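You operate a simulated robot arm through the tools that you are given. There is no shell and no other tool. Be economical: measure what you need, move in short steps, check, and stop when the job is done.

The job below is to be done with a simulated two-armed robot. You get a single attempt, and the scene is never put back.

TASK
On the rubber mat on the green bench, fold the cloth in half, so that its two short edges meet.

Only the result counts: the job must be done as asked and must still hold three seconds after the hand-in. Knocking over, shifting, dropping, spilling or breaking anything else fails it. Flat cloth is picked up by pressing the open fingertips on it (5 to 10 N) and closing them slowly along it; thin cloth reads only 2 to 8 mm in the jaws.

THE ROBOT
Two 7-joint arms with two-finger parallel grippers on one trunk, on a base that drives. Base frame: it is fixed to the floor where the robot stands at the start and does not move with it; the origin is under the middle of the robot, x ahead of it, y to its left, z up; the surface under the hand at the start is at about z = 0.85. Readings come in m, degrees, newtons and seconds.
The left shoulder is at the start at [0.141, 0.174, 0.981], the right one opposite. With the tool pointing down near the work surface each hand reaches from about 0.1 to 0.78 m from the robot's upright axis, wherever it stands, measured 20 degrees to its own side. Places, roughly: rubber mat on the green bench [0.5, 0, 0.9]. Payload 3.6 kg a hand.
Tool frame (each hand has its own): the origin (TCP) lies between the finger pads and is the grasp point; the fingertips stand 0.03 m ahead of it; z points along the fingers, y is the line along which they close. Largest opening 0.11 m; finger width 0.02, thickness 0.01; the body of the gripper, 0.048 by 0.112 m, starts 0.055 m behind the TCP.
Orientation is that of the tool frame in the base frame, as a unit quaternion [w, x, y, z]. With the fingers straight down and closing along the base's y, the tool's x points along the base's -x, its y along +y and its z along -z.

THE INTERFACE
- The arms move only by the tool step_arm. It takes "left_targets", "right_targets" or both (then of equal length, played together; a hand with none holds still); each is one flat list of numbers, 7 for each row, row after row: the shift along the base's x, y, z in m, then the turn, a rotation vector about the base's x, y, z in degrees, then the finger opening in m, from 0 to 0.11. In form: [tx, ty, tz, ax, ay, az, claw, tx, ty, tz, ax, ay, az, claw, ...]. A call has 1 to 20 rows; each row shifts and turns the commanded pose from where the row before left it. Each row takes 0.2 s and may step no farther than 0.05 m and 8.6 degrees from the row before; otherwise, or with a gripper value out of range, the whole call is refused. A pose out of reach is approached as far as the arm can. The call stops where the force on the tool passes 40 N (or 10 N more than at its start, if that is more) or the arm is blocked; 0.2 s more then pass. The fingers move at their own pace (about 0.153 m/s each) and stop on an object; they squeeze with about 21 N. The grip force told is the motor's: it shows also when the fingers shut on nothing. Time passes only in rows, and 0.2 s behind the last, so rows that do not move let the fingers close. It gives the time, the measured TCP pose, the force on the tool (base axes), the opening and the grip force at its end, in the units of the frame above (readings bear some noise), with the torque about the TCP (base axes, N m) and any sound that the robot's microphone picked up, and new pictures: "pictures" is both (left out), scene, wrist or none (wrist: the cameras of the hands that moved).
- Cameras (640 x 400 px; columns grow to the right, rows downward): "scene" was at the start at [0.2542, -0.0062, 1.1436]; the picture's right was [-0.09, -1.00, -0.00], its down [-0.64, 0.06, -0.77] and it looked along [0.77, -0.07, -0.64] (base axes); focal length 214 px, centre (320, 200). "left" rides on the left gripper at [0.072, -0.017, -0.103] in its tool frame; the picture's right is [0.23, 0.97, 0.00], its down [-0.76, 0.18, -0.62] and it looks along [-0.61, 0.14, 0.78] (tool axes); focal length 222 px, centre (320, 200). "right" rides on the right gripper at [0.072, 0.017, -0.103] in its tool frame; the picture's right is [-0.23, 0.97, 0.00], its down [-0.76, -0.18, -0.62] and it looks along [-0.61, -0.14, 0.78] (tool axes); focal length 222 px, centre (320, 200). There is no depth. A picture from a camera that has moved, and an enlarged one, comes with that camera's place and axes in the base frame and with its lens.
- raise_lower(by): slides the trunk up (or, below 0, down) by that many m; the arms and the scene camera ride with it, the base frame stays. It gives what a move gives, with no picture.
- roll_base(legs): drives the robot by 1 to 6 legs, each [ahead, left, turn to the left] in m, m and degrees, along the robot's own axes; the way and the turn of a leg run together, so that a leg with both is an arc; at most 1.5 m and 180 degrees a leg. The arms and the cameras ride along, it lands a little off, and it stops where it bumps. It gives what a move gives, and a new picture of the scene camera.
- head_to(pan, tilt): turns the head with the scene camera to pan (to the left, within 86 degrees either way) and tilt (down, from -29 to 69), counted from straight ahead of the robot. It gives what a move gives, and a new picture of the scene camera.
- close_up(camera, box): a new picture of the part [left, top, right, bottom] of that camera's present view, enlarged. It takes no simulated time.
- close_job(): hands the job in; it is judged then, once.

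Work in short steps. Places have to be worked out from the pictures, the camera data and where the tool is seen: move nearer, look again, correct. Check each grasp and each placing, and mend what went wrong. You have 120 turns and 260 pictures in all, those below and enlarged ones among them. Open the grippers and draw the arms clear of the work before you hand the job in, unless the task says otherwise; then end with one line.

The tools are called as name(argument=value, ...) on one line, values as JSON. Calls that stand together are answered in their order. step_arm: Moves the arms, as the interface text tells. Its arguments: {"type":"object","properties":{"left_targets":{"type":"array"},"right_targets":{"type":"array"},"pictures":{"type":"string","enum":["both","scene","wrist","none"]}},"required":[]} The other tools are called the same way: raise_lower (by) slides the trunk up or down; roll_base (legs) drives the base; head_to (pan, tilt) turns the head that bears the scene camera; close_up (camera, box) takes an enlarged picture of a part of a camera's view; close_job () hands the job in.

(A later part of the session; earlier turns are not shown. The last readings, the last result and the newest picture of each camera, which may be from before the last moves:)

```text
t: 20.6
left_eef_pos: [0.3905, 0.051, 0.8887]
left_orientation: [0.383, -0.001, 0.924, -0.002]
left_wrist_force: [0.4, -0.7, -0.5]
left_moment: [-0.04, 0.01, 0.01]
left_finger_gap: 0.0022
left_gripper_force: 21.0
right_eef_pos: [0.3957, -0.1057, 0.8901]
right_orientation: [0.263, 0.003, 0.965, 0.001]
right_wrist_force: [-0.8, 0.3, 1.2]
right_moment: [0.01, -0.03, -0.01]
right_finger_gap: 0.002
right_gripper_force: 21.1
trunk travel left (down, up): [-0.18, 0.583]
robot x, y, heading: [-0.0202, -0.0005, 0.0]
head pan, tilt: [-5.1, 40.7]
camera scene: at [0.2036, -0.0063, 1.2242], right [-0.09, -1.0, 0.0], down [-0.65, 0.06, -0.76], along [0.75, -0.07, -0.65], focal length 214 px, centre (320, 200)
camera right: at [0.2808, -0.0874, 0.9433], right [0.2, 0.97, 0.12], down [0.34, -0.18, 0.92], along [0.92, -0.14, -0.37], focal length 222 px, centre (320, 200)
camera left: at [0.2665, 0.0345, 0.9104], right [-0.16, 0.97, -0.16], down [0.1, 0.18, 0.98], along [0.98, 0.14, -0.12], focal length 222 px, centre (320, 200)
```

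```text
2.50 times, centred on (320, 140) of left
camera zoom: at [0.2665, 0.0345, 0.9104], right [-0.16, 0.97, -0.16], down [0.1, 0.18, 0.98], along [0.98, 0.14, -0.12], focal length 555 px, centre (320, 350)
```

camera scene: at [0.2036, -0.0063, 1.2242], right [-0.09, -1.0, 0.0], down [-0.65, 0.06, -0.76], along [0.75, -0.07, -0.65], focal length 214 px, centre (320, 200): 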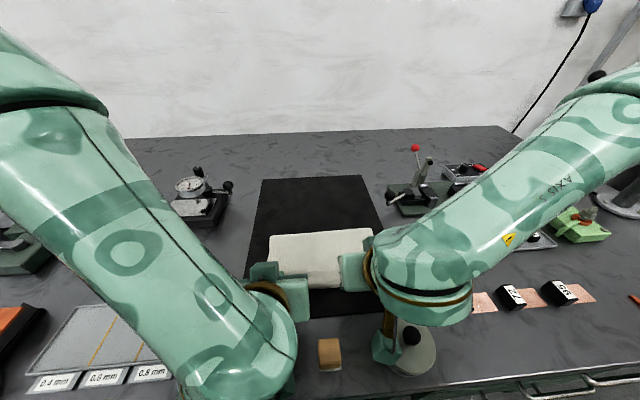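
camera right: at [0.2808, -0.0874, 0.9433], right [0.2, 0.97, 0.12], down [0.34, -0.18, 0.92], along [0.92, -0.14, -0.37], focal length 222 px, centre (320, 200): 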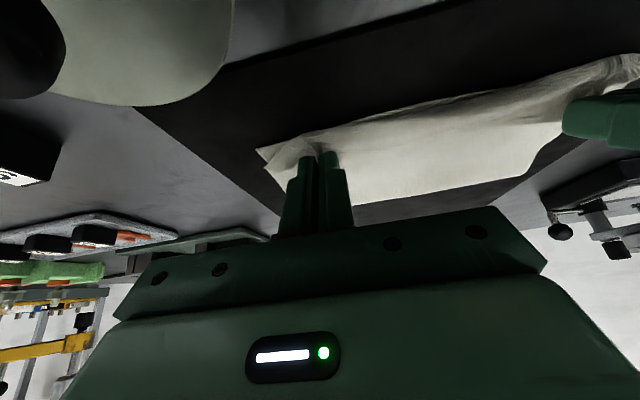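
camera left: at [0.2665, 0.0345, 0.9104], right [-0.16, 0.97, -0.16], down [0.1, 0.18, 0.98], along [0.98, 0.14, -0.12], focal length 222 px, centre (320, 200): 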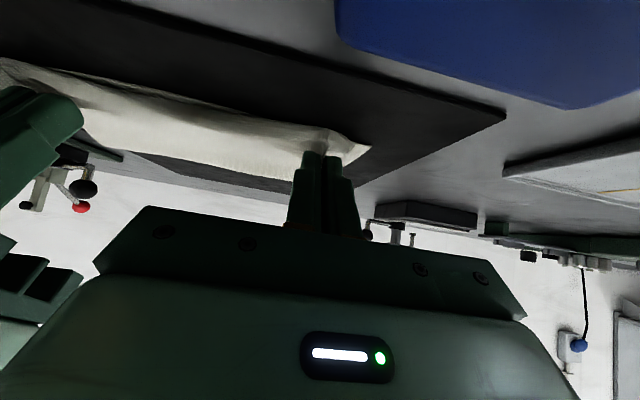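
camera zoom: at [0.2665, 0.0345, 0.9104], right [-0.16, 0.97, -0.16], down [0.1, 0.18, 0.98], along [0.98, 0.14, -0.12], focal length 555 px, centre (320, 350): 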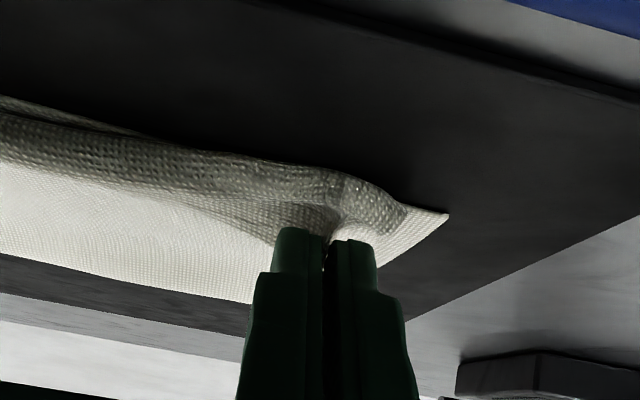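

The turned-over edge lies right along the near edge. I release slowly and lift straight up.

step_arm(left_targets=[0, 0, -0.002, 0, 0, 0, 0.005, 0, 0, 0, 0, 0, 0, 0.012, 0, 0, 0, 0, 0, 0, 0.02, 0, 0, 0, 0, 0, 0, 0.03, 0, 0, 0, 0, 0, 0, 0.03, 0, 0, 0.01, 0, 0, 0, 0.03, 0, 0, 0.02, 0, 0, 0, 0.03, 0, 0, 0.03, 0, 0, 0, 0.03, 0, 0, 0.03, 0, 0, 0, 0.03], right_targets=[0, 0, -0.002, 0, 0, 0, 0.005, 0, 0, 0, 0, 0, 0, 0.012, 0, 0, 0, 0, 0, 0, 0.02, 0, 0, 0, 0, 0, 0, 0.03, 0, 0, 0, 0, 0, 0, 0.03, 0, 0, 0.01, 0, 0, 0, 0.03, 0, 0, 0.02, 0, 0, 0, 0.03, 0, 0, 0.03, 0, 0, 0, 0.03, 0, 0, 0.03, 0, 0, 0, 0.03])

```text
t: 22.6
left_eef_pos: [0.3894, 0.0513, 0.9775]
left_orientation: [0.384, -0.001, 0.923, -0.001]
left_wrist_force: [-1.1, 0.1, -1.0]
left_moment: [-0.01, 0.03, 0.01]
left_finger_gap: 0.03
left_gripper_force: 0.1
right_eef_pos: [0.3941, -0.1057, 0.9792]
right_orientation: [0.262, 0.002, 0.965, 0.001]
right_wrist_force: [0.4, 0.9, 0.6]
right_moment: [-0.01, 0.02, 0.0]
right_finger_gap: 0.0299
right_gripper_force: 0.1
trunk travel left (down, up): [-0.18, 0.583]
robot x, y, heading: [-0.0178, 0.0002, -0.1]
head pan, tilt: [-5.1, 40.7]
camera scene: at [0.2029, -0.0061, 1.2243], right [-0.09, -1.0, 0.0], down [-0.65, 0.06, -0.76], along [0.75, -0.07, -0.65], focal length 214 px, centre (320, 200)
camera right: at [0.2796, -0.0882, 1.0322], right [0.2, 0.97, 0.12], down [0.34, -0.18, 0.92], along [0.92, -0.14, -0.37], focal length 222 px, centre (320, 200)
camera left: at [0.265, 0.0348, 0.9993], right [-0.16, 0.97, -0.16], down [0.09, 0.18, 0.98], along [0.98, 0.14, -0.12], focal length 222 px, centre (320, 200)
```

scene: 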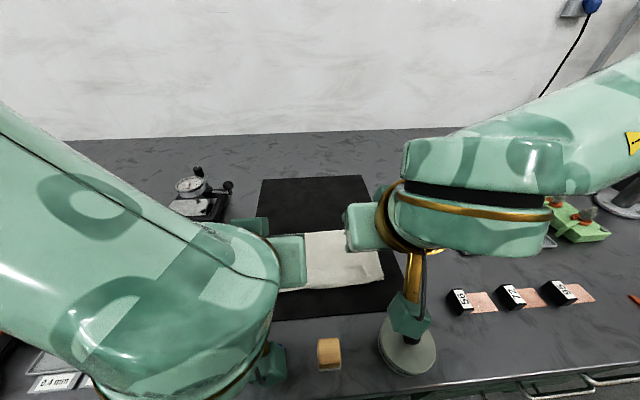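
right: 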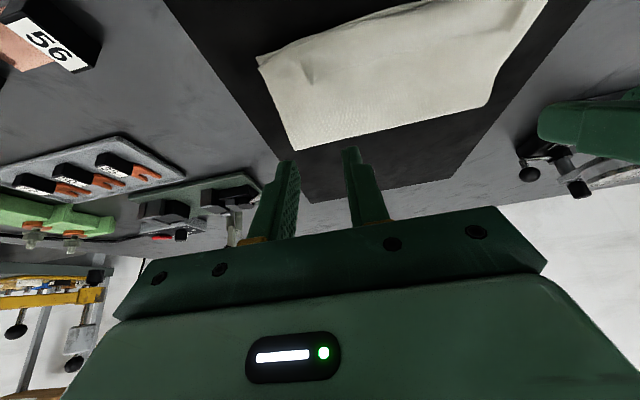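
left: 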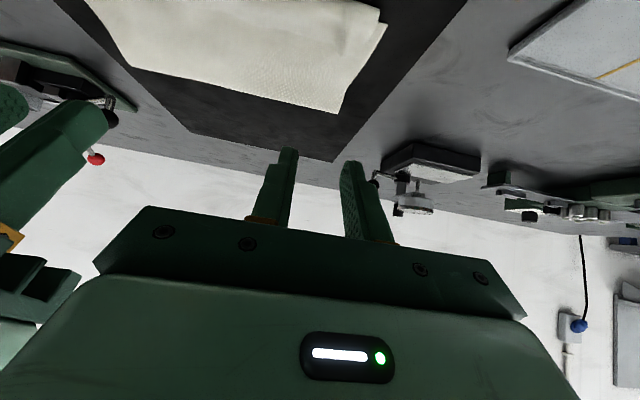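

The cloth looks nicely folded. I raise both hands and spread them outward to see the result unobstructed.

step_arm(left_targets=[0, 0, 0.03, 0, 5, 0, 0.03, 0, 0, 0.03, 0, 8, 0, 0.03, 0, 0.02, 0.03, 0, 8, 0, 0.03, 0, 0.03, 0.03, 0, 8, 0, 0.03, 0, 0.03, 0, 0, 8, 0, 0.03, 0, 0.03, 0, 0, 0, 0, 0.03, 0, 0.03, 0, 0, 0, 0, 0.03], right_targets=[0, 0, 0.03, 0, 5, 0, 0.03, 0, 0, 0.03, 0, 8, 0, 0.03, 0, -0.02, 0.03, 0, 8, 0, 0.03, 0, -0.03, 0.03, 0, 8, 0, 0.03, 0, -0.03, 0, 0, 0, 0, 0.03, 0, -0.03, 0, 0, 0, 0, 0.03, 0, -0.03, 0, 0, 0, 0, 0.03])

```text
t: 24.2
left_eef_pos: [0.3914, 0.1918, 1.0964]
left_orientation: [0.07, 0.0, 0.998, -0.001]
left_wrist_force: [-0.7, 0.4, -0.5]
left_moment: [-0.02, 0.0, 0.0]
left_finger_gap: 0.0304
left_gripper_force: 0.2
right_eef_pos: [0.3946, -0.2452, 1.0982]
right_orientation: [0.012, 0.003, 1.0, 0.0]
right_wrist_force: [-0.8, 0.0, -0.9]
right_moment: [0.01, -0.02, 0.02]
right_finger_gap: 0.03
right_gripper_force: 0.0
trunk travel left (down, up): [-0.18, 0.583]
robot x, y, heading: [-0.0232, 0.0025, -0.2]
head pan, tilt: [-5.1, 40.7]
camera scene: at [0.2035, -0.0062, 1.2242], right [-0.09, -1.0, 0.0], down [-0.65, 0.06, -0.76], along [0.75, -0.07, -0.65], focal length 214 px, centre (320, 200)
camera right: at [0.3197, -0.2281, 1.2011], right [0.23, 0.97, 0.01], down [0.75, -0.18, 0.64], along [0.62, -0.14, -0.77], focal length 222 px, centre (320, 200)
camera left: at [0.3058, 0.1749, 1.1893], right [-0.23, 0.97, -0.03], down [0.67, 0.18, 0.72], along [0.71, 0.14, -0.69], focal length 222 px, centre (320, 200)
```

scene: 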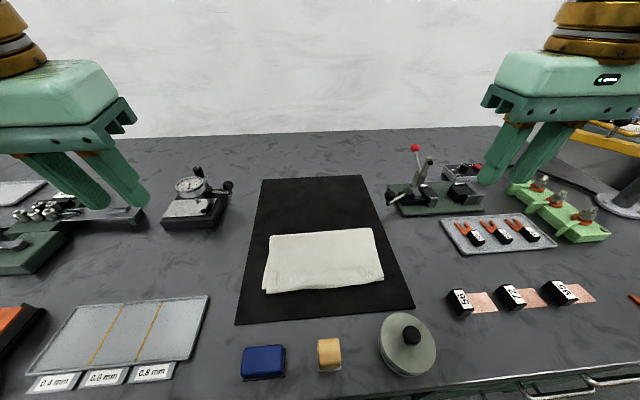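
right: 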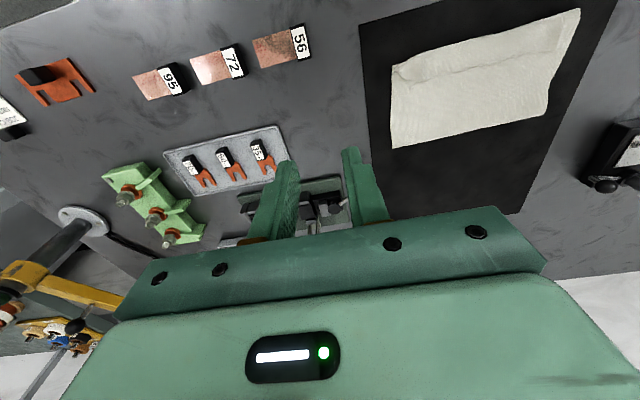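
left: 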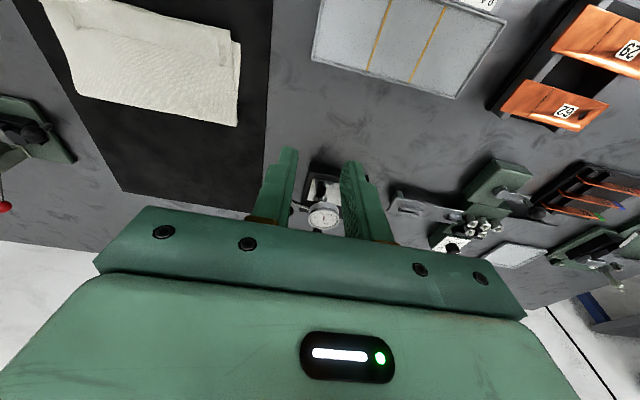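

The fold lies down well. I zoom in on the near edge to check how the edges meet.

close_up(camera="scene", box=[250, 215, 400, 305])

close_up(camera="right", box=[370, 0, 600, 160])

close_up(camera="left", box=[30, 0, 260, 140])

```text
4.27 times, centred on (325, 260) of scene
camera zoom: at [0.2035, -0.0062, 1.2242], right [-0.09, -1.0, 0.0], down [-0.65, 0.06, -0.76], along [0.75, -0.07, -0.65], focal length 915 px, centre (299, -56)
```

zoom: 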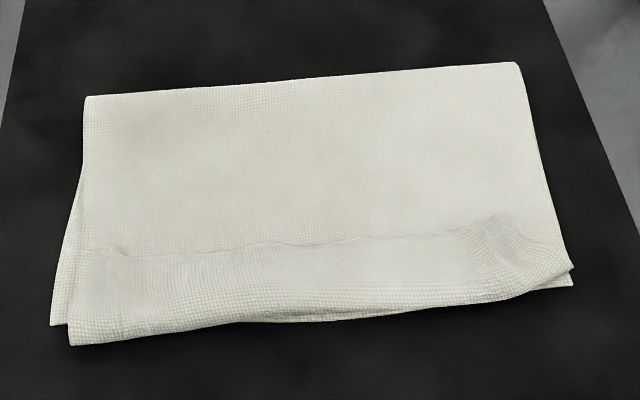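

```text
2.50 times, centred on (485, 80) of right
camera zoom: at [0.3197, -0.2281, 1.2011], right [0.23, 0.97, 0.01], down [0.75, -0.18, 0.64], along [0.62, -0.14, -0.77], focal length 555 px, centre (-92, 500)
```

zoom: 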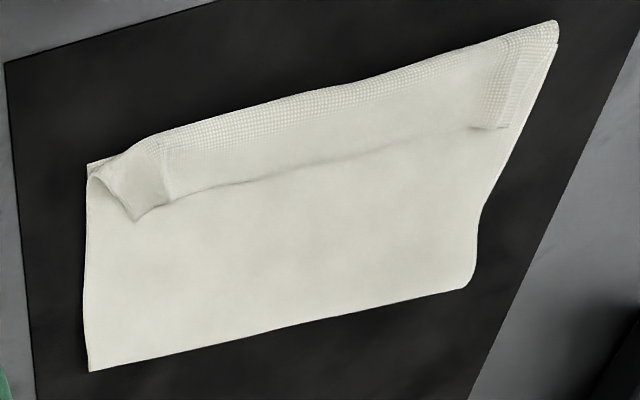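

```text
2.78 times, centred on (145, 70) of left
camera zoom: at [0.3058, 0.1749, 1.1893], right [-0.23, 0.97, -0.03], down [0.67, 0.18, 0.72], along [0.71, 0.14, -0.69], focal length 618 px, centre (807, 562)
```

zoom: 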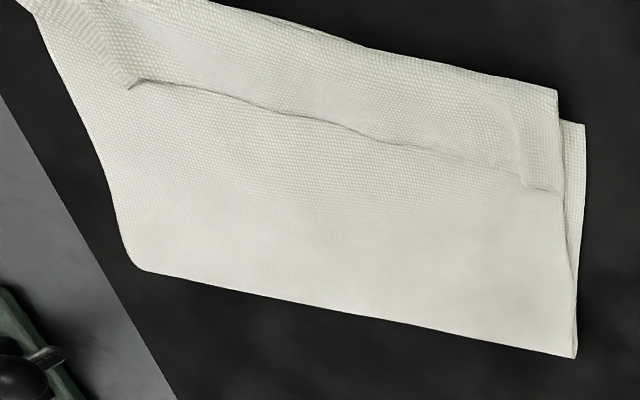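

The views show the top edge rolled back on itself: a strip about 3 cm wide lies folded over on top, so the edge is at x≈0.42, facing away. I'll grip that strip again, lay it back out to the far side and redo the fold, gripping only the outermost few millimetres. First I bring both hands down above the strip.

step_arm(left_targets=[0.004, -0.045, 0, 0, 4, 0, 0.03, 0.004, -0.045, -0.01, 0, 4, 0, 0.03, 0.004, -0.04, -0.03, 0, 0, 0, 0.03, 0.004, -0.007, -0.04, 0, 0, 0, 0.03, 0, 0, -0.04, 0, 0, 0, 0.03, 0, 0, -0.04, 0, 0, 0, 0.03, 0, 0, -0.03, 0, 0, 0, 0.03, 0, 0, 0, 0, 0, 0, 0.03], right_targets=[0.003, 0.045, 0, 0, 0, 0, 0.03, 0.003, 0.045, -0.01, 0, 1, 0, 0.03, 0.003, 0.044, -0.03, 0, 0, 0, 0.03, 0.004, 0, -0.04, 0, 0, 0, 0.03, 0, 0, -0.04, 0, 0, 0, 0.03, 0, 0, -0.04, 0, 0, 0, 0.03, 0, 0, -0.03, 0, 0, 0, 0.03, 0, 0, 0, 0, 0, 0, 0.03])

```text
refused: row 3 steps farther than a row can; nothing moved
```

That step was a little too long, so I split it.

step_arm(left_targets=[0.004, -0.045, 0, 0, 4, 0, 0.03, 0.004, -0.045, -0.01, 0, 4, 0, 0.03, 0.004, -0.03, -0.03, 0, 0, 0, 0.03, 0.004, -0.017, -0.04, 0, 0, 0, 0.03, 0, 0, -0.04, 0, 0, 0, 0.03, 0, 0, -0.04, 0, 0, 0, 0.03, 0, 0, -0.03, 0, 0, 0, 0.03, 0, 0, 0, 0, 0, 0, 0.03], right_targets=[0.003, 0.045, 0, 0, 0, 0, 0.03, 0.003, 0.045, -0.01, 0, 1, 0, 0.03, 0.003, 0.03, -0.03, 0, 0, 0, 0.03, 0.004, 0.014, -0.04, 0, 0, 0, 0.03, 0, 0, -0.04, 0, 0, 0, 0.03, 0, 0, -0.04, 0, 0, 0, 0.03, 0, 0, -0.03, 0, 0, 0, 0.03, 0, 0, 0, 0, 0, 0, 0.03])

```text
t: 26.0
left_eef_pos: [0.4076, 0.0541, 0.9069]
left_orientation: [0.001, -0.002, 1.0, -0.001]
left_wrist_force: [-0.1, 0.7, 0.5]
left_moment: [-0.01, 0.0, -0.01]
left_finger_gap: 0.0299
left_gripper_force: 0.1
right_eef_pos: [0.4077, -0.1132, 0.9073]
right_orientation: [0.003, 0.002, 1.0, 0.002]
right_wrist_force: [0.8, -0.3, 0.1]
right_moment: [-0.04, -0.01, 0.0]
right_finger_gap: 0.0302
right_gripper_force: 0.0
trunk travel left (down, up): [-0.18, 0.583]
robot x, y, heading: [-0.0226, -0.0027, 0.0]
head pan, tilt: [-5.1, 40.7]
camera scene: at [0.2034, -0.0062, 1.2242], right [-0.09, -1.0, 0.0], down [-0.65, 0.06, -0.76], along [0.75, -0.07, -0.65], focal length 214 px, centre (320, 200)
camera right: at [0.3344, -0.0941, 1.0113], right [0.23, 0.97, 0.0], down [0.76, -0.18, 0.63], along [0.61, -0.14, -0.78], focal length 222 px, centre (320, 200)
camera left: at [0.3342, 0.038, 1.0106], right [-0.23, 0.97, 0.0], down [0.76, 0.18, 0.62], along [0.61, 0.14, -0.78], focal length 222 px, centre (320, 200)
```

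scene: 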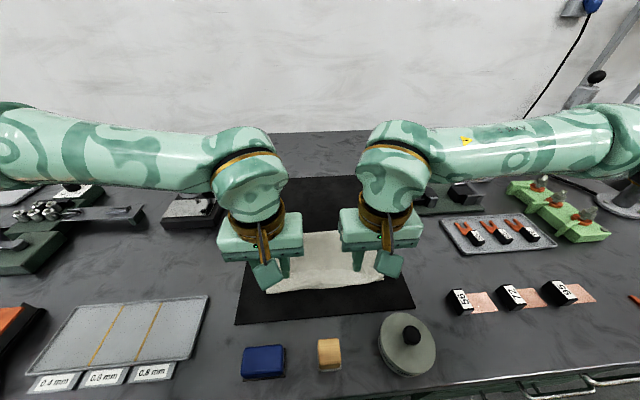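
right: 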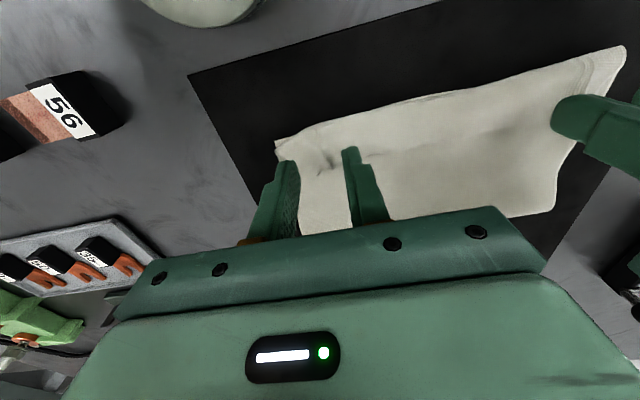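
left: 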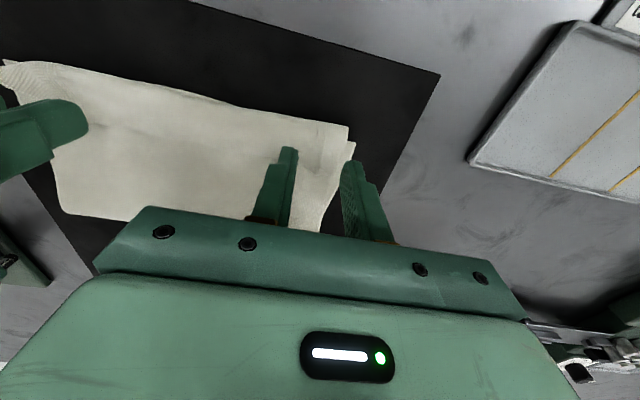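

close_up(camera="right", box=[250, 70, 450, 230])

close_up(camera="left", box=[200, 80, 400, 240])

```text
2.50 times, centred on (350, 150) of right
camera zoom: at [0.3344, -0.0941, 1.0113], right [0.23, 0.97, 0.0], down [0.76, -0.18, 0.63], along [0.61, -0.14, -0.78], focal length 555 px, centre (245, 325)
```

zoom: 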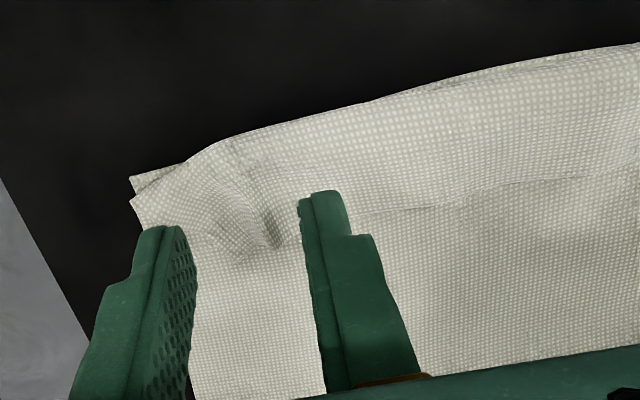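

```text
2.50 times, centred on (300, 160) of left
camera zoom: at [0.3342, 0.038, 1.0106], right [-0.23, 0.97, 0.0], down [0.76, 0.18, 0.62], along [0.61, 0.14, -0.78], focal length 555 px, centre (370, 300)
```

zoom: 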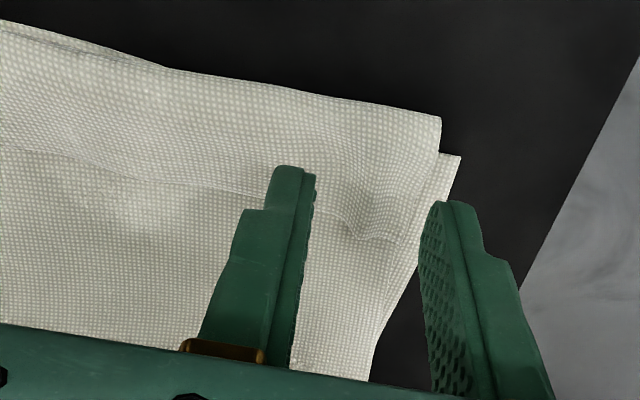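

The flap's corners sit at about (0.429, 0.065) on the left and (0.423, -0.105) on the right. I shift the hands so all four fingertips are on the flap, then lower to contact.

step_arm(left_targets=[0.002, -0.001, 0, 0, 0, 0, 0.03, 0.001, -0.001, -0.006, 0, 0, 0, 0.03, 0, 0, -0.005, 0, 0, 0, 0.03, 0, 0, -0.003, 0, 0, 0, 0.03, 0, 0, 0, 0, 0, 0, 0.03], right_targets=[0.001, 0.018, 0, 0, 0, 0, 0.03, 0.001, 0.017, -0.006, 0, 0, 0, 0.03, 0, 0, -0.005, 0, 0, 0, 0.03, 0, 0, -0.003, 0, 0, 0, 0.03, 0, 0, 0, 0, 0, 0, 0.03], pictures="wrist")

```text
t: 27.2
left_eef_pos: [0.4097, 0.0528, 0.8923]
left_orientation: [0.0, -0.002, 1.0, -0.001]
left_wrist_force: [0.3, 0.8, 0.3]
left_moment: [0.01, 0.0, 0.01]
left_finger_gap: 0.03
left_gripper_force: 0.1
right_eef_pos: [0.409, -0.0779, 0.8951]
right_orientation: [0.004, 0.003, 1.0, 0.0]
right_wrist_force: [0.2, 0.6, -0.1]
right_moment: [-0.03, 0.03, 0.01]
right_finger_gap: 0.03
right_gripper_force: 0.0
trunk travel left (down, up): [-0.18, 0.583]
robot x, y, heading: [-0.0202, 0.0039, -0.0]
head pan, tilt: [-5.1, 40.7]
camera right: at [0.3365, -0.0594, 0.9978], right [0.23, 0.97, 0.0], down [0.76, -0.18, 0.63], along [0.61, -0.14, -0.78], focal length 222 px, centre (320, 200)
camera left: at [0.3375, 0.0358, 0.9962], right [-0.23, 0.97, 0.0], down [0.76, 0.18, 0.62], along [0.61, 0.14, -0.78], focal length 222 px, centre (320, 200)
```

right: 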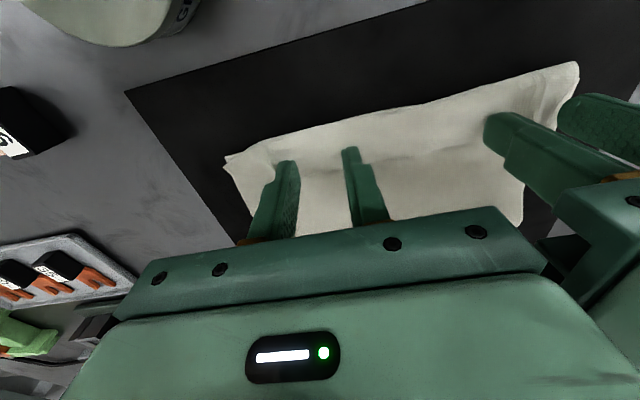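
left: 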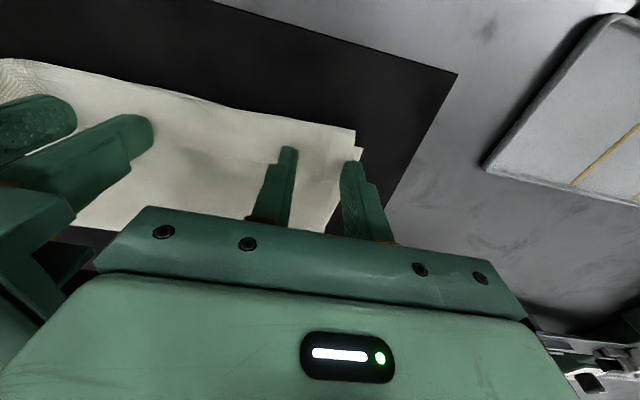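

No contact yet, so I lower another few millimetres.

step_arm(left_targets=[0, 0, -0.002, 0, 0, 0, 0.03, 0, 0, -0.002, 0, 0, 0, 0.03, 0, 0, 0, 0, 0, 0, 0.03], right_targets=[0, 0, -0.003, 0, 0, 0, 0.03, 0, 0, -0.003, 0, 0, 0, 0.03, 0, 0, 0, 0, 0, 0, 0.03], pictures="none")

```text
t: 28.0
left_eef_pos: [0.4097, 0.0523, 0.8879]
left_orientation: [0.001, -0.002, 1.0, 0.0]
left_wrist_force: [-0.2, 0.6, -0.1]
left_moment: [-0.01, -0.01, -0.02]
left_finger_gap: 0.0301
left_gripper_force: 0.1
right_eef_pos: [0.409, -0.076, 0.8889]
right_orientation: [0.004, 0.002, 1.0, -0.001]
right_wrist_force: [0.3, 0.7, 0.8]
right_moment: [0.04, -0.02, -0.02]
right_finger_gap: 0.0302
right_gripper_force: 0.0
trunk travel left (down, up): [-0.18, 0.583]
robot x, y, heading: [-0.0208, 0.0034, 0.1]
head pan, tilt: [-5.1, 40.7]
```

step_arm(left_targets=[0, 0, -0.002, 0, 0, 0, 0.03, 0, 0, -0.0015, 0, 0, 0, 0.03, 0, 0, 0, 0, 0, 0, 0.03], right_targets=[0, 0, -0.002, 0, 0, 0, 0.03, 0, 0, -0.0015, 0, 0, 0, 0.03, 0, 0, 0, 0, 0, 0, 0.03], pictures="none")

```text
t: 28.8
left_eef_pos: [0.4088, 0.0523, 0.8859]
left_orientation: [0.002, -0.002, 1.0, -0.001]
left_wrist_force: [1.4, 0.5, 10.5]
left_moment: [0.09, -0.03, 0.0]
left_finger_gap: 0.0299
left_gripper_force: 0.0
right_eef_pos: [0.4084, -0.076, 0.8868]
right_orientation: [0.004, 0.003, 1.0, 0.001]
right_wrist_force: [0.3, -0.1, 2.5]
right_moment: [-0.02, 0.01, 0.05]
right_finger_gap: 0.0301
right_gripper_force: 0.0
trunk travel left (down, up): [-0.18, 0.583]
robot x, y, heading: [-0.0199, 0.0013, 0.1]
head pan, tilt: [-5.1, 40.7]
```

Both hands are in contact, so I equalise the pressure and close slowly.

step_arm(left_targets=[0, 0, 0.0013, 0, 0, 0, 0.03, 0, 0, 0, 0, 0, 0, 0.027, 0, 0, 0, 0, 0, 0, 0.024, 0, 0, 0, 0, 0, 0, 0.021, 0, 0, 0, 0, 0, 0, 0.018, 0, 0, 0, 0, 0, 0, 0.015, 0, 0, 0, 0, 0, 0, 0.012, 0, 0, 0, 0, 0, 0, 0.009, 0, 0, 0, 0, 0, 0, 0.006, 0, 0, 0, 0, 0, 0, 0.003, 0, 0, 0, 0, 0, 0, 0, 0, 0, 0, 0, 0, 0, 0], right_targets=[0, 0, -0.0006, 0, 0, 0, 0.03, 0, 0, 0, 0, 0, 0, 0.027, 0, 0, 0, 0, 0, 0, 0.024, 0, 0, 0, 0, 0, 0, 0.021, 0, 0, 0, 0, 0, 0, 0.018, 0, 0, 0, 0, 0, 0, 0.015, 0, 0, 0, 0, 0, 0, 0.012, 0, 0, 0, 0, 0, 0, 0.009, 0, 0, 0, 0, 0, 0, 0.006, 0, 0, 0, 0, 0, 0, 0.003, 0, 0, 0, 0, 0, 0, 0, 0, 0, 0, 0, 0, 0, 0], pictures="wrist")

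close_up(camera="right", box=[220, 70, 450, 230])

close_up(camera="left", box=[200, 80, 400, 240])

```text
t: 31.4
left_eef_pos: [0.4102, 0.0518, 0.8873]
left_orientation: [0.001, -0.001, 1.0, -0.002]
left_wrist_force: [0.7, -16.3, 0.9]
left_moment: [-0.54, 0.0, 0.05]
left_finger_gap: 0.0023
left_gripper_force: 21.1
right_eef_pos: [0.4092, -0.0761, 0.8858]
right_orientation: [0.004, 0.002, 1.0, 0.001]
right_wrist_force: [-1.1, 17.9, 13.9]
right_moment: [0.55, 0.06, 0.03]
right_finger_gap: 0.0028
right_gripper_force: 20.7
trunk travel left (down, up): [-0.18, 0.583]
robot x, y, heading: [-0.0204, -0.0001, 0.1]
head pan, tilt: [-5.1, 40.7]
camera right: at [0.3358, -0.0584, 0.9886], right [0.23, 0.97, 0.0], down [0.76, -0.18, 0.63], along [0.61, -0.14, -0.78], focal length 222 px, centre (320, 200)
camera left: at [0.3371, 0.0358, 0.9905], right [-0.23, 0.97, 0.0], down [0.76, 0.18, 0.63], along [0.61, 0.14, -0.78], focal length 222 px, centre (320, 200)
```

right: 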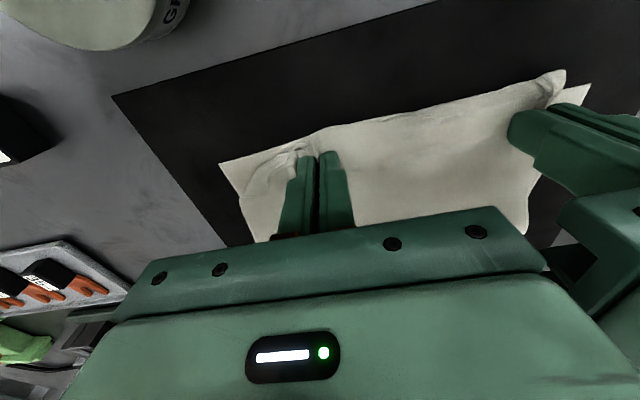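
left: 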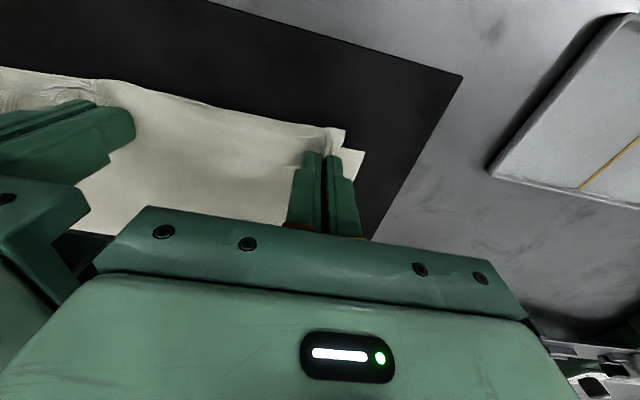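

```text
2.50 times, centred on (335, 150) of right
camera zoom: at [0.3358, -0.0584, 0.9886], right [0.23, 0.97, 0.0], down [0.76, -0.18, 0.63], along [0.61, -0.14, -0.78], focal length 555 px, centre (282, 325)
```

zoom: 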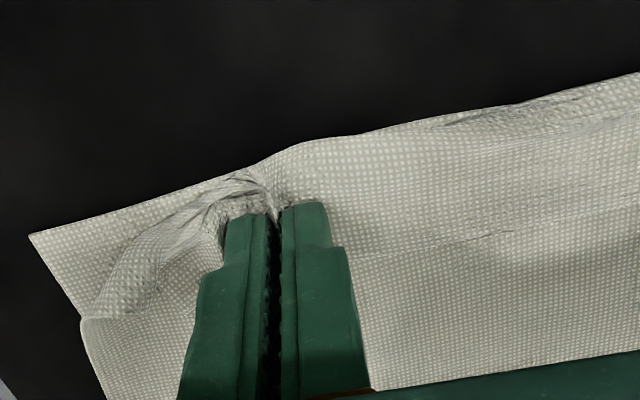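

```text
2.50 times, centred on (300, 160) of left
camera zoom: at [0.3371, 0.0358, 0.9905], right [-0.23, 0.97, 0.0], down [0.76, 0.18, 0.63], along [0.61, 0.14, -0.78], focal length 555 px, centre (370, 300)
```

zoom: 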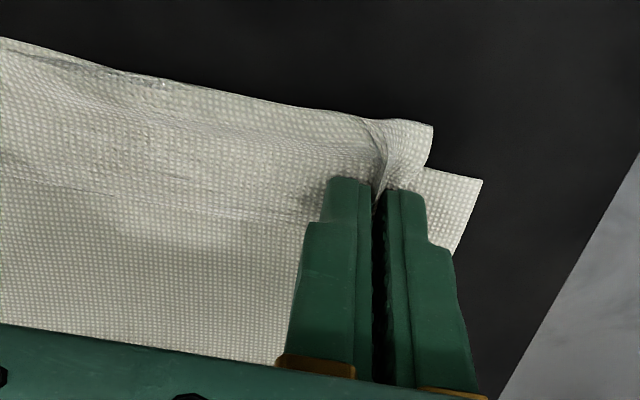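

Both hands hold the flap, and the lower layer appears untouched. I lift a little to check.

step_arm(left_targets=[0, -0.002, 0.008, 0, 0, 0, 0, 0.005, -0.001, 0.015, 0, 0, 0, 0, 0.01, 0, 0.02, 0, 0, 0, 0, 0.01, 0, 0.02, 0, 0, 0, 0, 0, 0, 0, 0, 0, 0, 0], right_targets=[0, 0.002, 0.008, 0, 0, 0, 0, 0.005, 0.001, 0.015, 0, 0, 0, 0, 0.01, 0, 0.02, 0, 0, 0, 0, 0.01, 0, 0.02, 0, 0, 0, 0, 0, 0, 0, 0, 0, 0, 0])

```text
t: 32.6
left_eef_pos: [0.4348, 0.0488, 0.9492]
left_orientation: [0.001, -0.002, 1.0, -0.001]
left_wrist_force: [0.5, -3.1, 0.6]
left_moment: [-0.05, -0.02, -0.03]
left_finger_gap: 0.0023
left_gripper_force: 20.8
right_eef_pos: [0.4348, -0.0731, 0.947]
right_orientation: [0.003, 0.003, 1.0, 0.0]
right_wrist_force: [-0.8, 2.9, -0.7]
right_moment: [0.09, 0.0, 0.0]
right_finger_gap: 0.0024
right_gripper_force: 20.7
trunk travel left (down, up): [-0.18, 0.583]
robot x, y, heading: [-0.0174, 0.0007, -0.1]
head pan, tilt: [-5.1, 40.7]
camera scene: at [0.2039, -0.0062, 1.224], right [-0.09, -1.0, 0.0], down [-0.65, 0.06, -0.76], along [0.75, -0.07, -0.65], focal length 214 px, centre (320, 200)
camera right: at [0.3617, -0.0562, 1.0503], right [0.23, 0.97, 0.0], down [0.76, -0.18, 0.63], along [0.61, -0.14, -0.78], focal length 222 px, centre (320, 200)
camera left: at [0.3628, 0.0326, 1.0524], right [-0.23, 0.97, 0.0], down [0.76, 0.18, 0.62], along [0.61, 0.14, -0.78], focal length 222 px, centre (320, 200)
```

scene: 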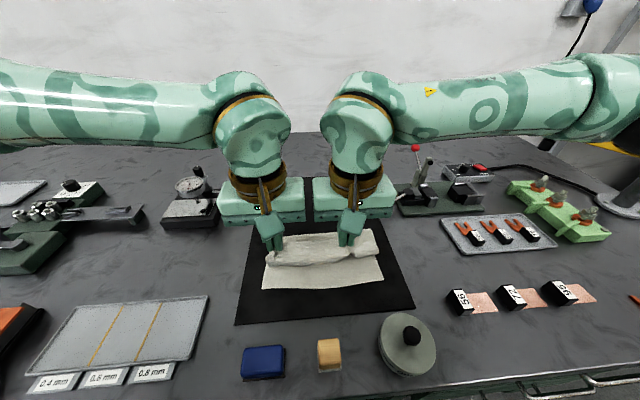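
right: 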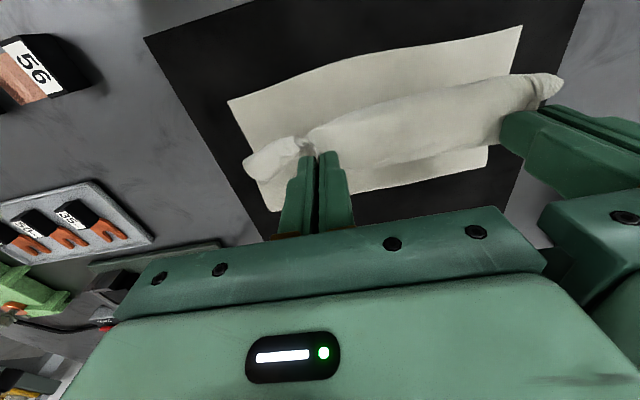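
left: 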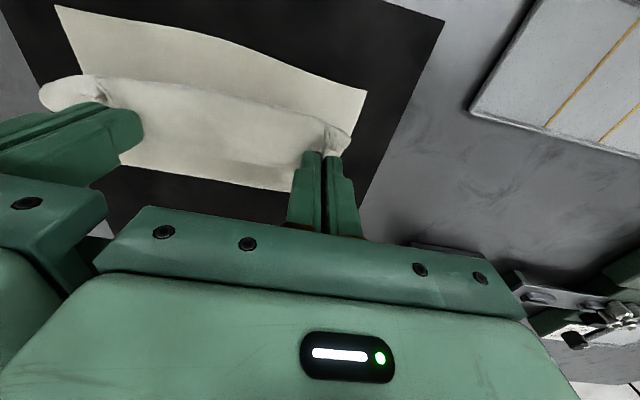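

Only the top layer is held and the lower layer lies flat. I drive the base ahead 4.5 cm to gain reach at the far side; the hands ride along with the lifted layer.

roll_base(legs=[[0.045, 0, 0]])

```text
t: 33.5
left_eef_pos: [0.4818, 0.0492, 0.9473]
left_orientation: [0.0, -0.001, 1.0, -0.001]
left_wrist_force: [0.1, -2.0, -0.2]
left_moment: [-0.08, 0.02, -0.03]
left_finger_gap: 0.0023
left_gripper_force: 20.3
right_eef_pos: [0.4812, -0.0738, 0.944]
right_orientation: [0.003, 0.003, 1.0, -0.001]
right_wrist_force: [-0.2, 3.3, -0.3]
right_moment: [0.06, 0.02, 0.02]
right_finger_gap: 0.0023
right_gripper_force: 20.6
trunk travel left (down, up): [-0.18, 0.583]
robot x, y, heading: [0.0245, 0.002, -0.1]
head pan, tilt: [-5.1, 40.7]
camera scene: at [0.2514, -0.0063, 1.2235], right [-0.09, -1.0, 0.0], down [-0.65, 0.06, -0.76], along [0.75, -0.07, -0.65], focal length 214 px, centre (320, 200)
```

scene: 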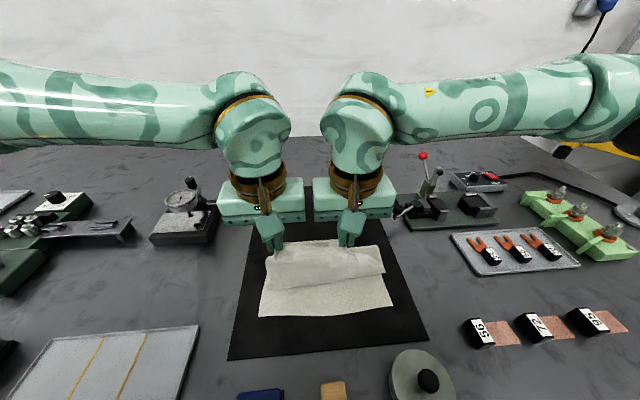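

There was no bump. Now I carry the edge back to the far side and lay it down there.

step_arm(left_targets=[0.025, 0, 0.013, 0, 0, 0, 0, 0.025, 0, 0.013, 0, 0, 0, 0, 0.025, 0, 0.013, 0, 0, 0, 0, 0.022, 0, -0.01, 0, 0, 0, 0, 0.022, 0, -0.01, 0, 0, 0, 0, 0.022, 0, -0.01, 0, 0, 0, 0, 0.022, 0, -0.01, 0, 0, 0, 0, 0.008, 0, -0.015, 0, 0, 0, 0, 0.007, 0, -0.015, 0, 0, 0, 0, 0.006, 0, -0.012, 0, 0, 0, 0, 0, 0, 0, 0, 0, 0, 0], right_targets=[0.025, 0, 0.013, 0, 0, 0, 0, 0.025, 0, 0.013, 0, 0, 0, 0, 0.025, 0, 0.013, 0, 0, 0, 0, 0.022, 0, -0.01, 0, 0, 0, 0, 0.022, 0, -0.01, 0, 0, 0, 0, 0.022, 0, -0.01, 0, 0, 0, 0, 0.022, 0, -0.01, 0, 0, 0, 0, 0.008, 0, -0.015, 0, 0, 0, 0, 0.007, 0, -0.015, 0, 0, 0, 0, 0.006, 0, -0.01, 0, 0, 0, 0, 0, 0, 0, 0, 0, 0, 0])

```text
t: 35.9
left_eef_pos: [0.6645, 0.0492, 0.906]
left_orientation: [0.001, -0.001, 1.0, -0.001]
left_wrist_force: [0.2, -2.6, 0.4]
left_moment: [-0.08, -0.01, 0.0]
left_finger_gap: 0.0022
left_gripper_force: 21.0
right_eef_pos: [0.6641, -0.0744, 0.9063]
right_orientation: [0.003, 0.003, 1.0, 0.0]
right_wrist_force: [0.0, 3.1, 0.0]
right_moment: [0.08, 0.0, 0.01]
right_finger_gap: 0.0023
right_gripper_force: 20.7
trunk travel left (down, up): [-0.18, 0.583]
robot x, y, heading: [0.0204, 0.0003, -0.1]
head pan, tilt: [-5.1, 40.7]
camera scene: at [0.249, -0.0063, 1.2242], right [-0.09, -1.0, 0.0], down [-0.65, 0.06, -0.76], along [0.75, -0.07, -0.65], focal length 214 px, centre (320, 200)
camera right: at [0.5911, -0.0561, 1.009], right [0.23, 0.97, 0.0], down [0.76, -0.18, 0.63], along [0.61, -0.14, -0.78], focal length 222 px, centre (320, 200)
camera left: at [0.5923, 0.0327, 1.0091], right [-0.23, 0.97, 0.0], down [0.76, 0.18, 0.62], along [0.61, 0.14, -0.78], focal length 222 px, centre (320, 200)
```

scene: 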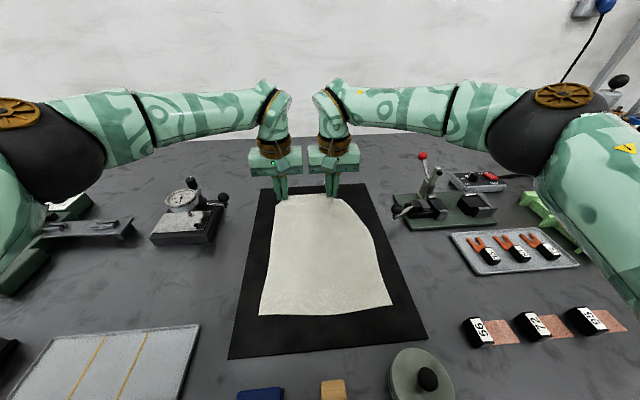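
right: 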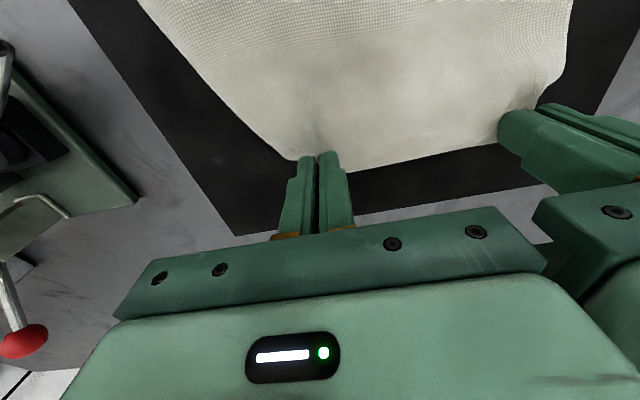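
left: 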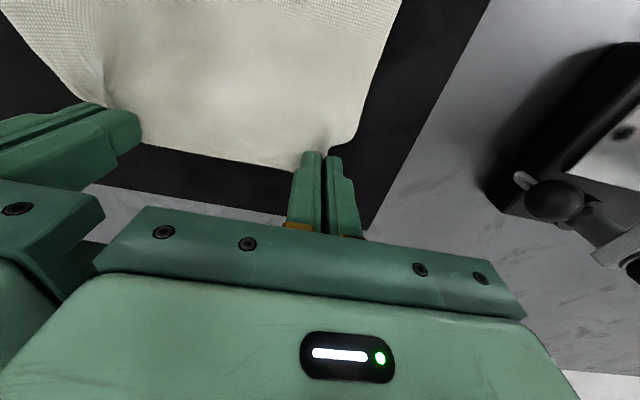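

The cloth is spread out again. I lower, ease 1 cm farther, release and lift clear.

step_arm(left_targets=[0.006, 0, -0.007, 0, 0, 0, 0, 0.004, 0, -0.007, 0, 0, 0, 0, 0, 0, -0.002, 0, 0, 0, 0.01, 0, 0, 0, 0, 0, 0, 0.02, 0, 0, 0, 0, 0, 0, 0.03, 0, 0, 0, 0, 0, 0, 0.035, 0, 0, 0.015, 0, 0, 0, 0.035, 0, 0, 0.025, 0, 0, 0, 0.035, 0, 0, 0, 0, 0, 0, 0.03], right_targets=[0.006, 0, -0.007, 0, 0, 0, 0, 0.004, 0, -0.007, 0, 0, 0, 0, 0, 0, -0.002, 0, 0, 0, 0.01, 0, 0, 0, 0, 0, 0, 0.02, 0, 0, 0, 0, 0, 0, 0.03, 0, 0, 0, 0, 0, 0, 0.035, 0, 0, 0.015, 0, 0, 0, 0.035, 0, 0, 0.025, 0, 0, 0, 0.035, 0, 0, 0, 0, 0, 0, 0.03])

```text
t: 37.9
left_eef_pos: [0.6741, 0.0491, 0.9293]
left_orientation: [0.001, -0.002, 1.0, -0.001]
left_wrist_force: [0.4, 0.6, 0.3]
left_moment: [-0.01, 0.0, -0.03]
left_finger_gap: 0.0303
left_gripper_force: 0.1
right_eef_pos: [0.6742, -0.0758, 0.929]
right_orientation: [0.003, 0.003, 1.0, 0.001]
right_wrist_force: [-0.6, -0.2, 0.8]
right_moment: [-0.01, 0.02, 0.0]
right_finger_gap: 0.0303
right_gripper_force: 0.1
trunk travel left (down, up): [-0.18, 0.583]
robot x, y, heading: [0.0265, -0.0019, -0.0]
head pan, tilt: [-5.1, 40.7]
camera scene: at [0.2497, -0.0063, 1.2239], right [-0.09, -1.0, 0.0], down [-0.65, 0.06, -0.76], along [0.75, -0.07, -0.65], focal length 214 px, centre (320, 200)
camera right: at [0.6014, -0.0566, 1.0323], right [0.23, 0.97, 0.0], down [0.76, -0.18, 0.63], along [0.61, -0.14, -0.78], focal length 222 px, centre (320, 200)
camera left: at [0.6023, 0.0324, 1.0332], right [-0.23, 0.97, 0.0], down [0.76, 0.18, 0.62], along [0.61, 0.14, -0.78], focal length 222 px, centre (320, 200)
```

scene: 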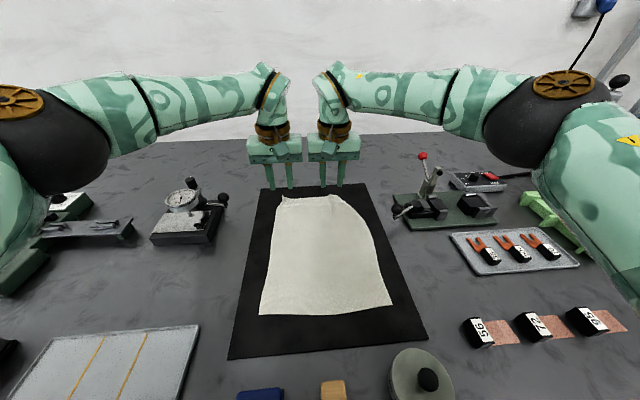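
right: 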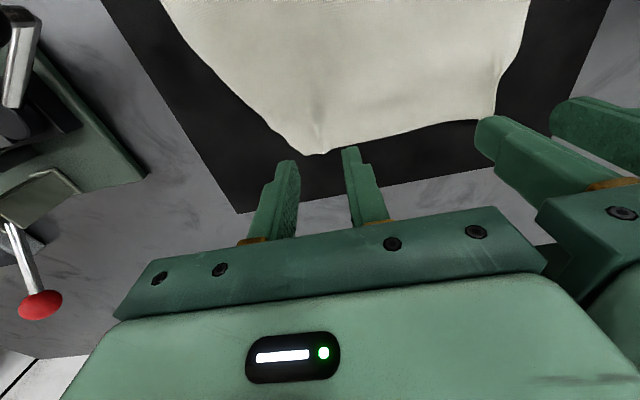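
left: 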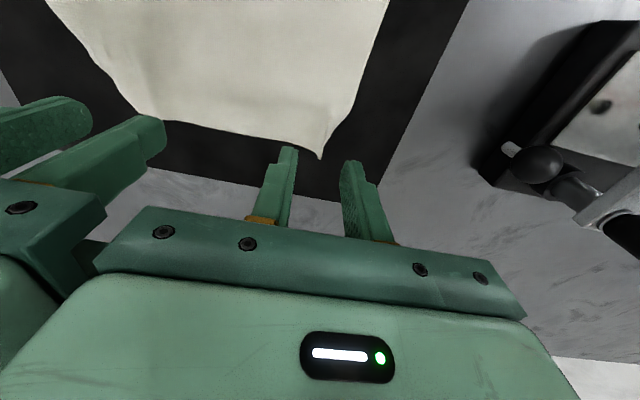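

The far right corner looks pulled in, so I zoom in to see whether it is folded under.

close_up(camera="right", box=[150, 0, 540, 200])

close_up(camera="scene", box=[250, 180, 400, 320])

close_up(camera="left", box=[200, 20, 420, 190])

```text
1.64 times, centred on (345, 100) of right
camera zoom: at [0.6014, -0.0566, 1.0323], right [0.23, 0.97, 0.0], down [0.76, -0.18, 0.63], along [0.61, -0.14, -0.78], focal length 364 px, centre (279, 364)
```

zoom: 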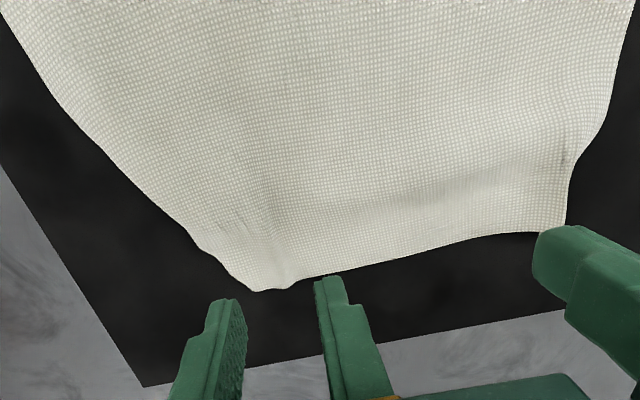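

```text
2.86 times, centred on (325, 250) of scene
camera zoom: at [0.2497, -0.0063, 1.2239], right [-0.09, -1.0, 0.0], down [-0.65, 0.06, -0.76], along [0.75, -0.07, -0.65], focal length 613 px, centre (306, 57)
```

zoom: 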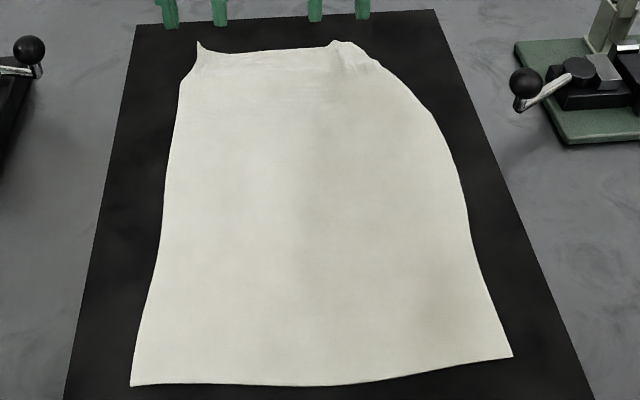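

```text
2.35 times, centred on (310, 105) of left
camera zoom: at [0.6023, 0.0324, 1.0332], right [-0.23, 0.97, 0.0], down [0.76, 0.18, 0.62], along [0.61, 0.14, -0.78], focal length 523 px, centre (344, 424)
```

zoom: 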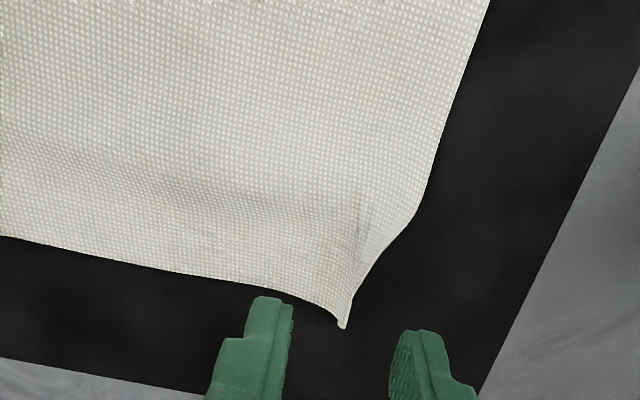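

The far right corner is tucked under and the left corner is curled slightly. I'll use the right hand to grip the far edge near the tuck, lift it so the corner falls free, and lay it down moving inward. The left hand moves aside first.

step_arm(left_targets=[0, 0.02, 0.02, 0, 0, 0, 0.03, -0.02, 0.025, 0.02, 0, 0, 0, 0.03, 0, 0, 0, 0, 0, 0, 0.03, 0, 0, 0, 0, 0, 0, 0.03, 0, 0, 0, 0, 0, 0, 0.03], right_targets=[0, 0, 0, 0, 0, 0, 0.03, 0.003, 0.013, -0.01, 0, 0, 0, 0.03, 0, 0, -0.015, 0, 0, 0, 0.03, 0, 0, -0.014, 0, 0, 0, 0.03, 0, 0, -0.002, 0, 0, 0, 0.03], pictures="wrist")

```text
t: 39.1
left_eef_pos: [0.6549, 0.0934, 0.97]
left_orientation: [0.0, -0.001, 1.0, -0.001]
left_wrist_force: [-0.7, -0.7, -0.3]
left_moment: [0.0, 0.04, 0.01]
left_finger_gap: 0.0298
left_gripper_force: 0.1
right_eef_pos: [0.6767, -0.0615, 0.8881]
right_orientation: [0.003, 0.003, 1.0, -0.001]
right_wrist_force: [-0.1, -0.2, 0.8]
right_moment: [0.01, 0.0, -0.01]
right_finger_gap: 0.0301
right_gripper_force: 0.1
trunk travel left (down, up): [-0.18, 0.583]
robot x, y, heading: [0.0245, -0.0006, 0.1]
head pan, tilt: [-5.1, 40.7]
camera right: at [0.6041, -0.0433, 0.9911], right [0.23, 0.97, 0.0], down [0.76, -0.18, 0.63], along [0.61, -0.14, -0.78], focal length 222 px, centre (320, 200)
camera left: at [0.5829, 0.0774, 1.0726], right [-0.23, 0.97, 0.0], down [0.76, 0.18, 0.62], along [0.61, 0.14, -0.78], focal length 222 px, centre (320, 200)
```

right: 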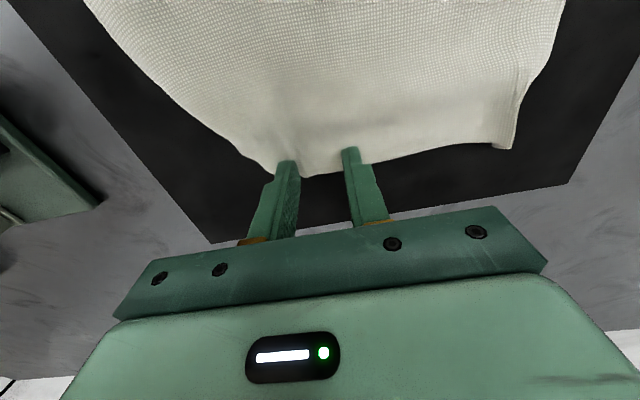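
left: 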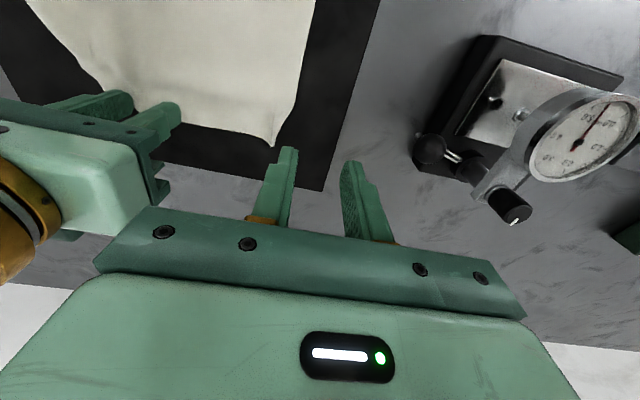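

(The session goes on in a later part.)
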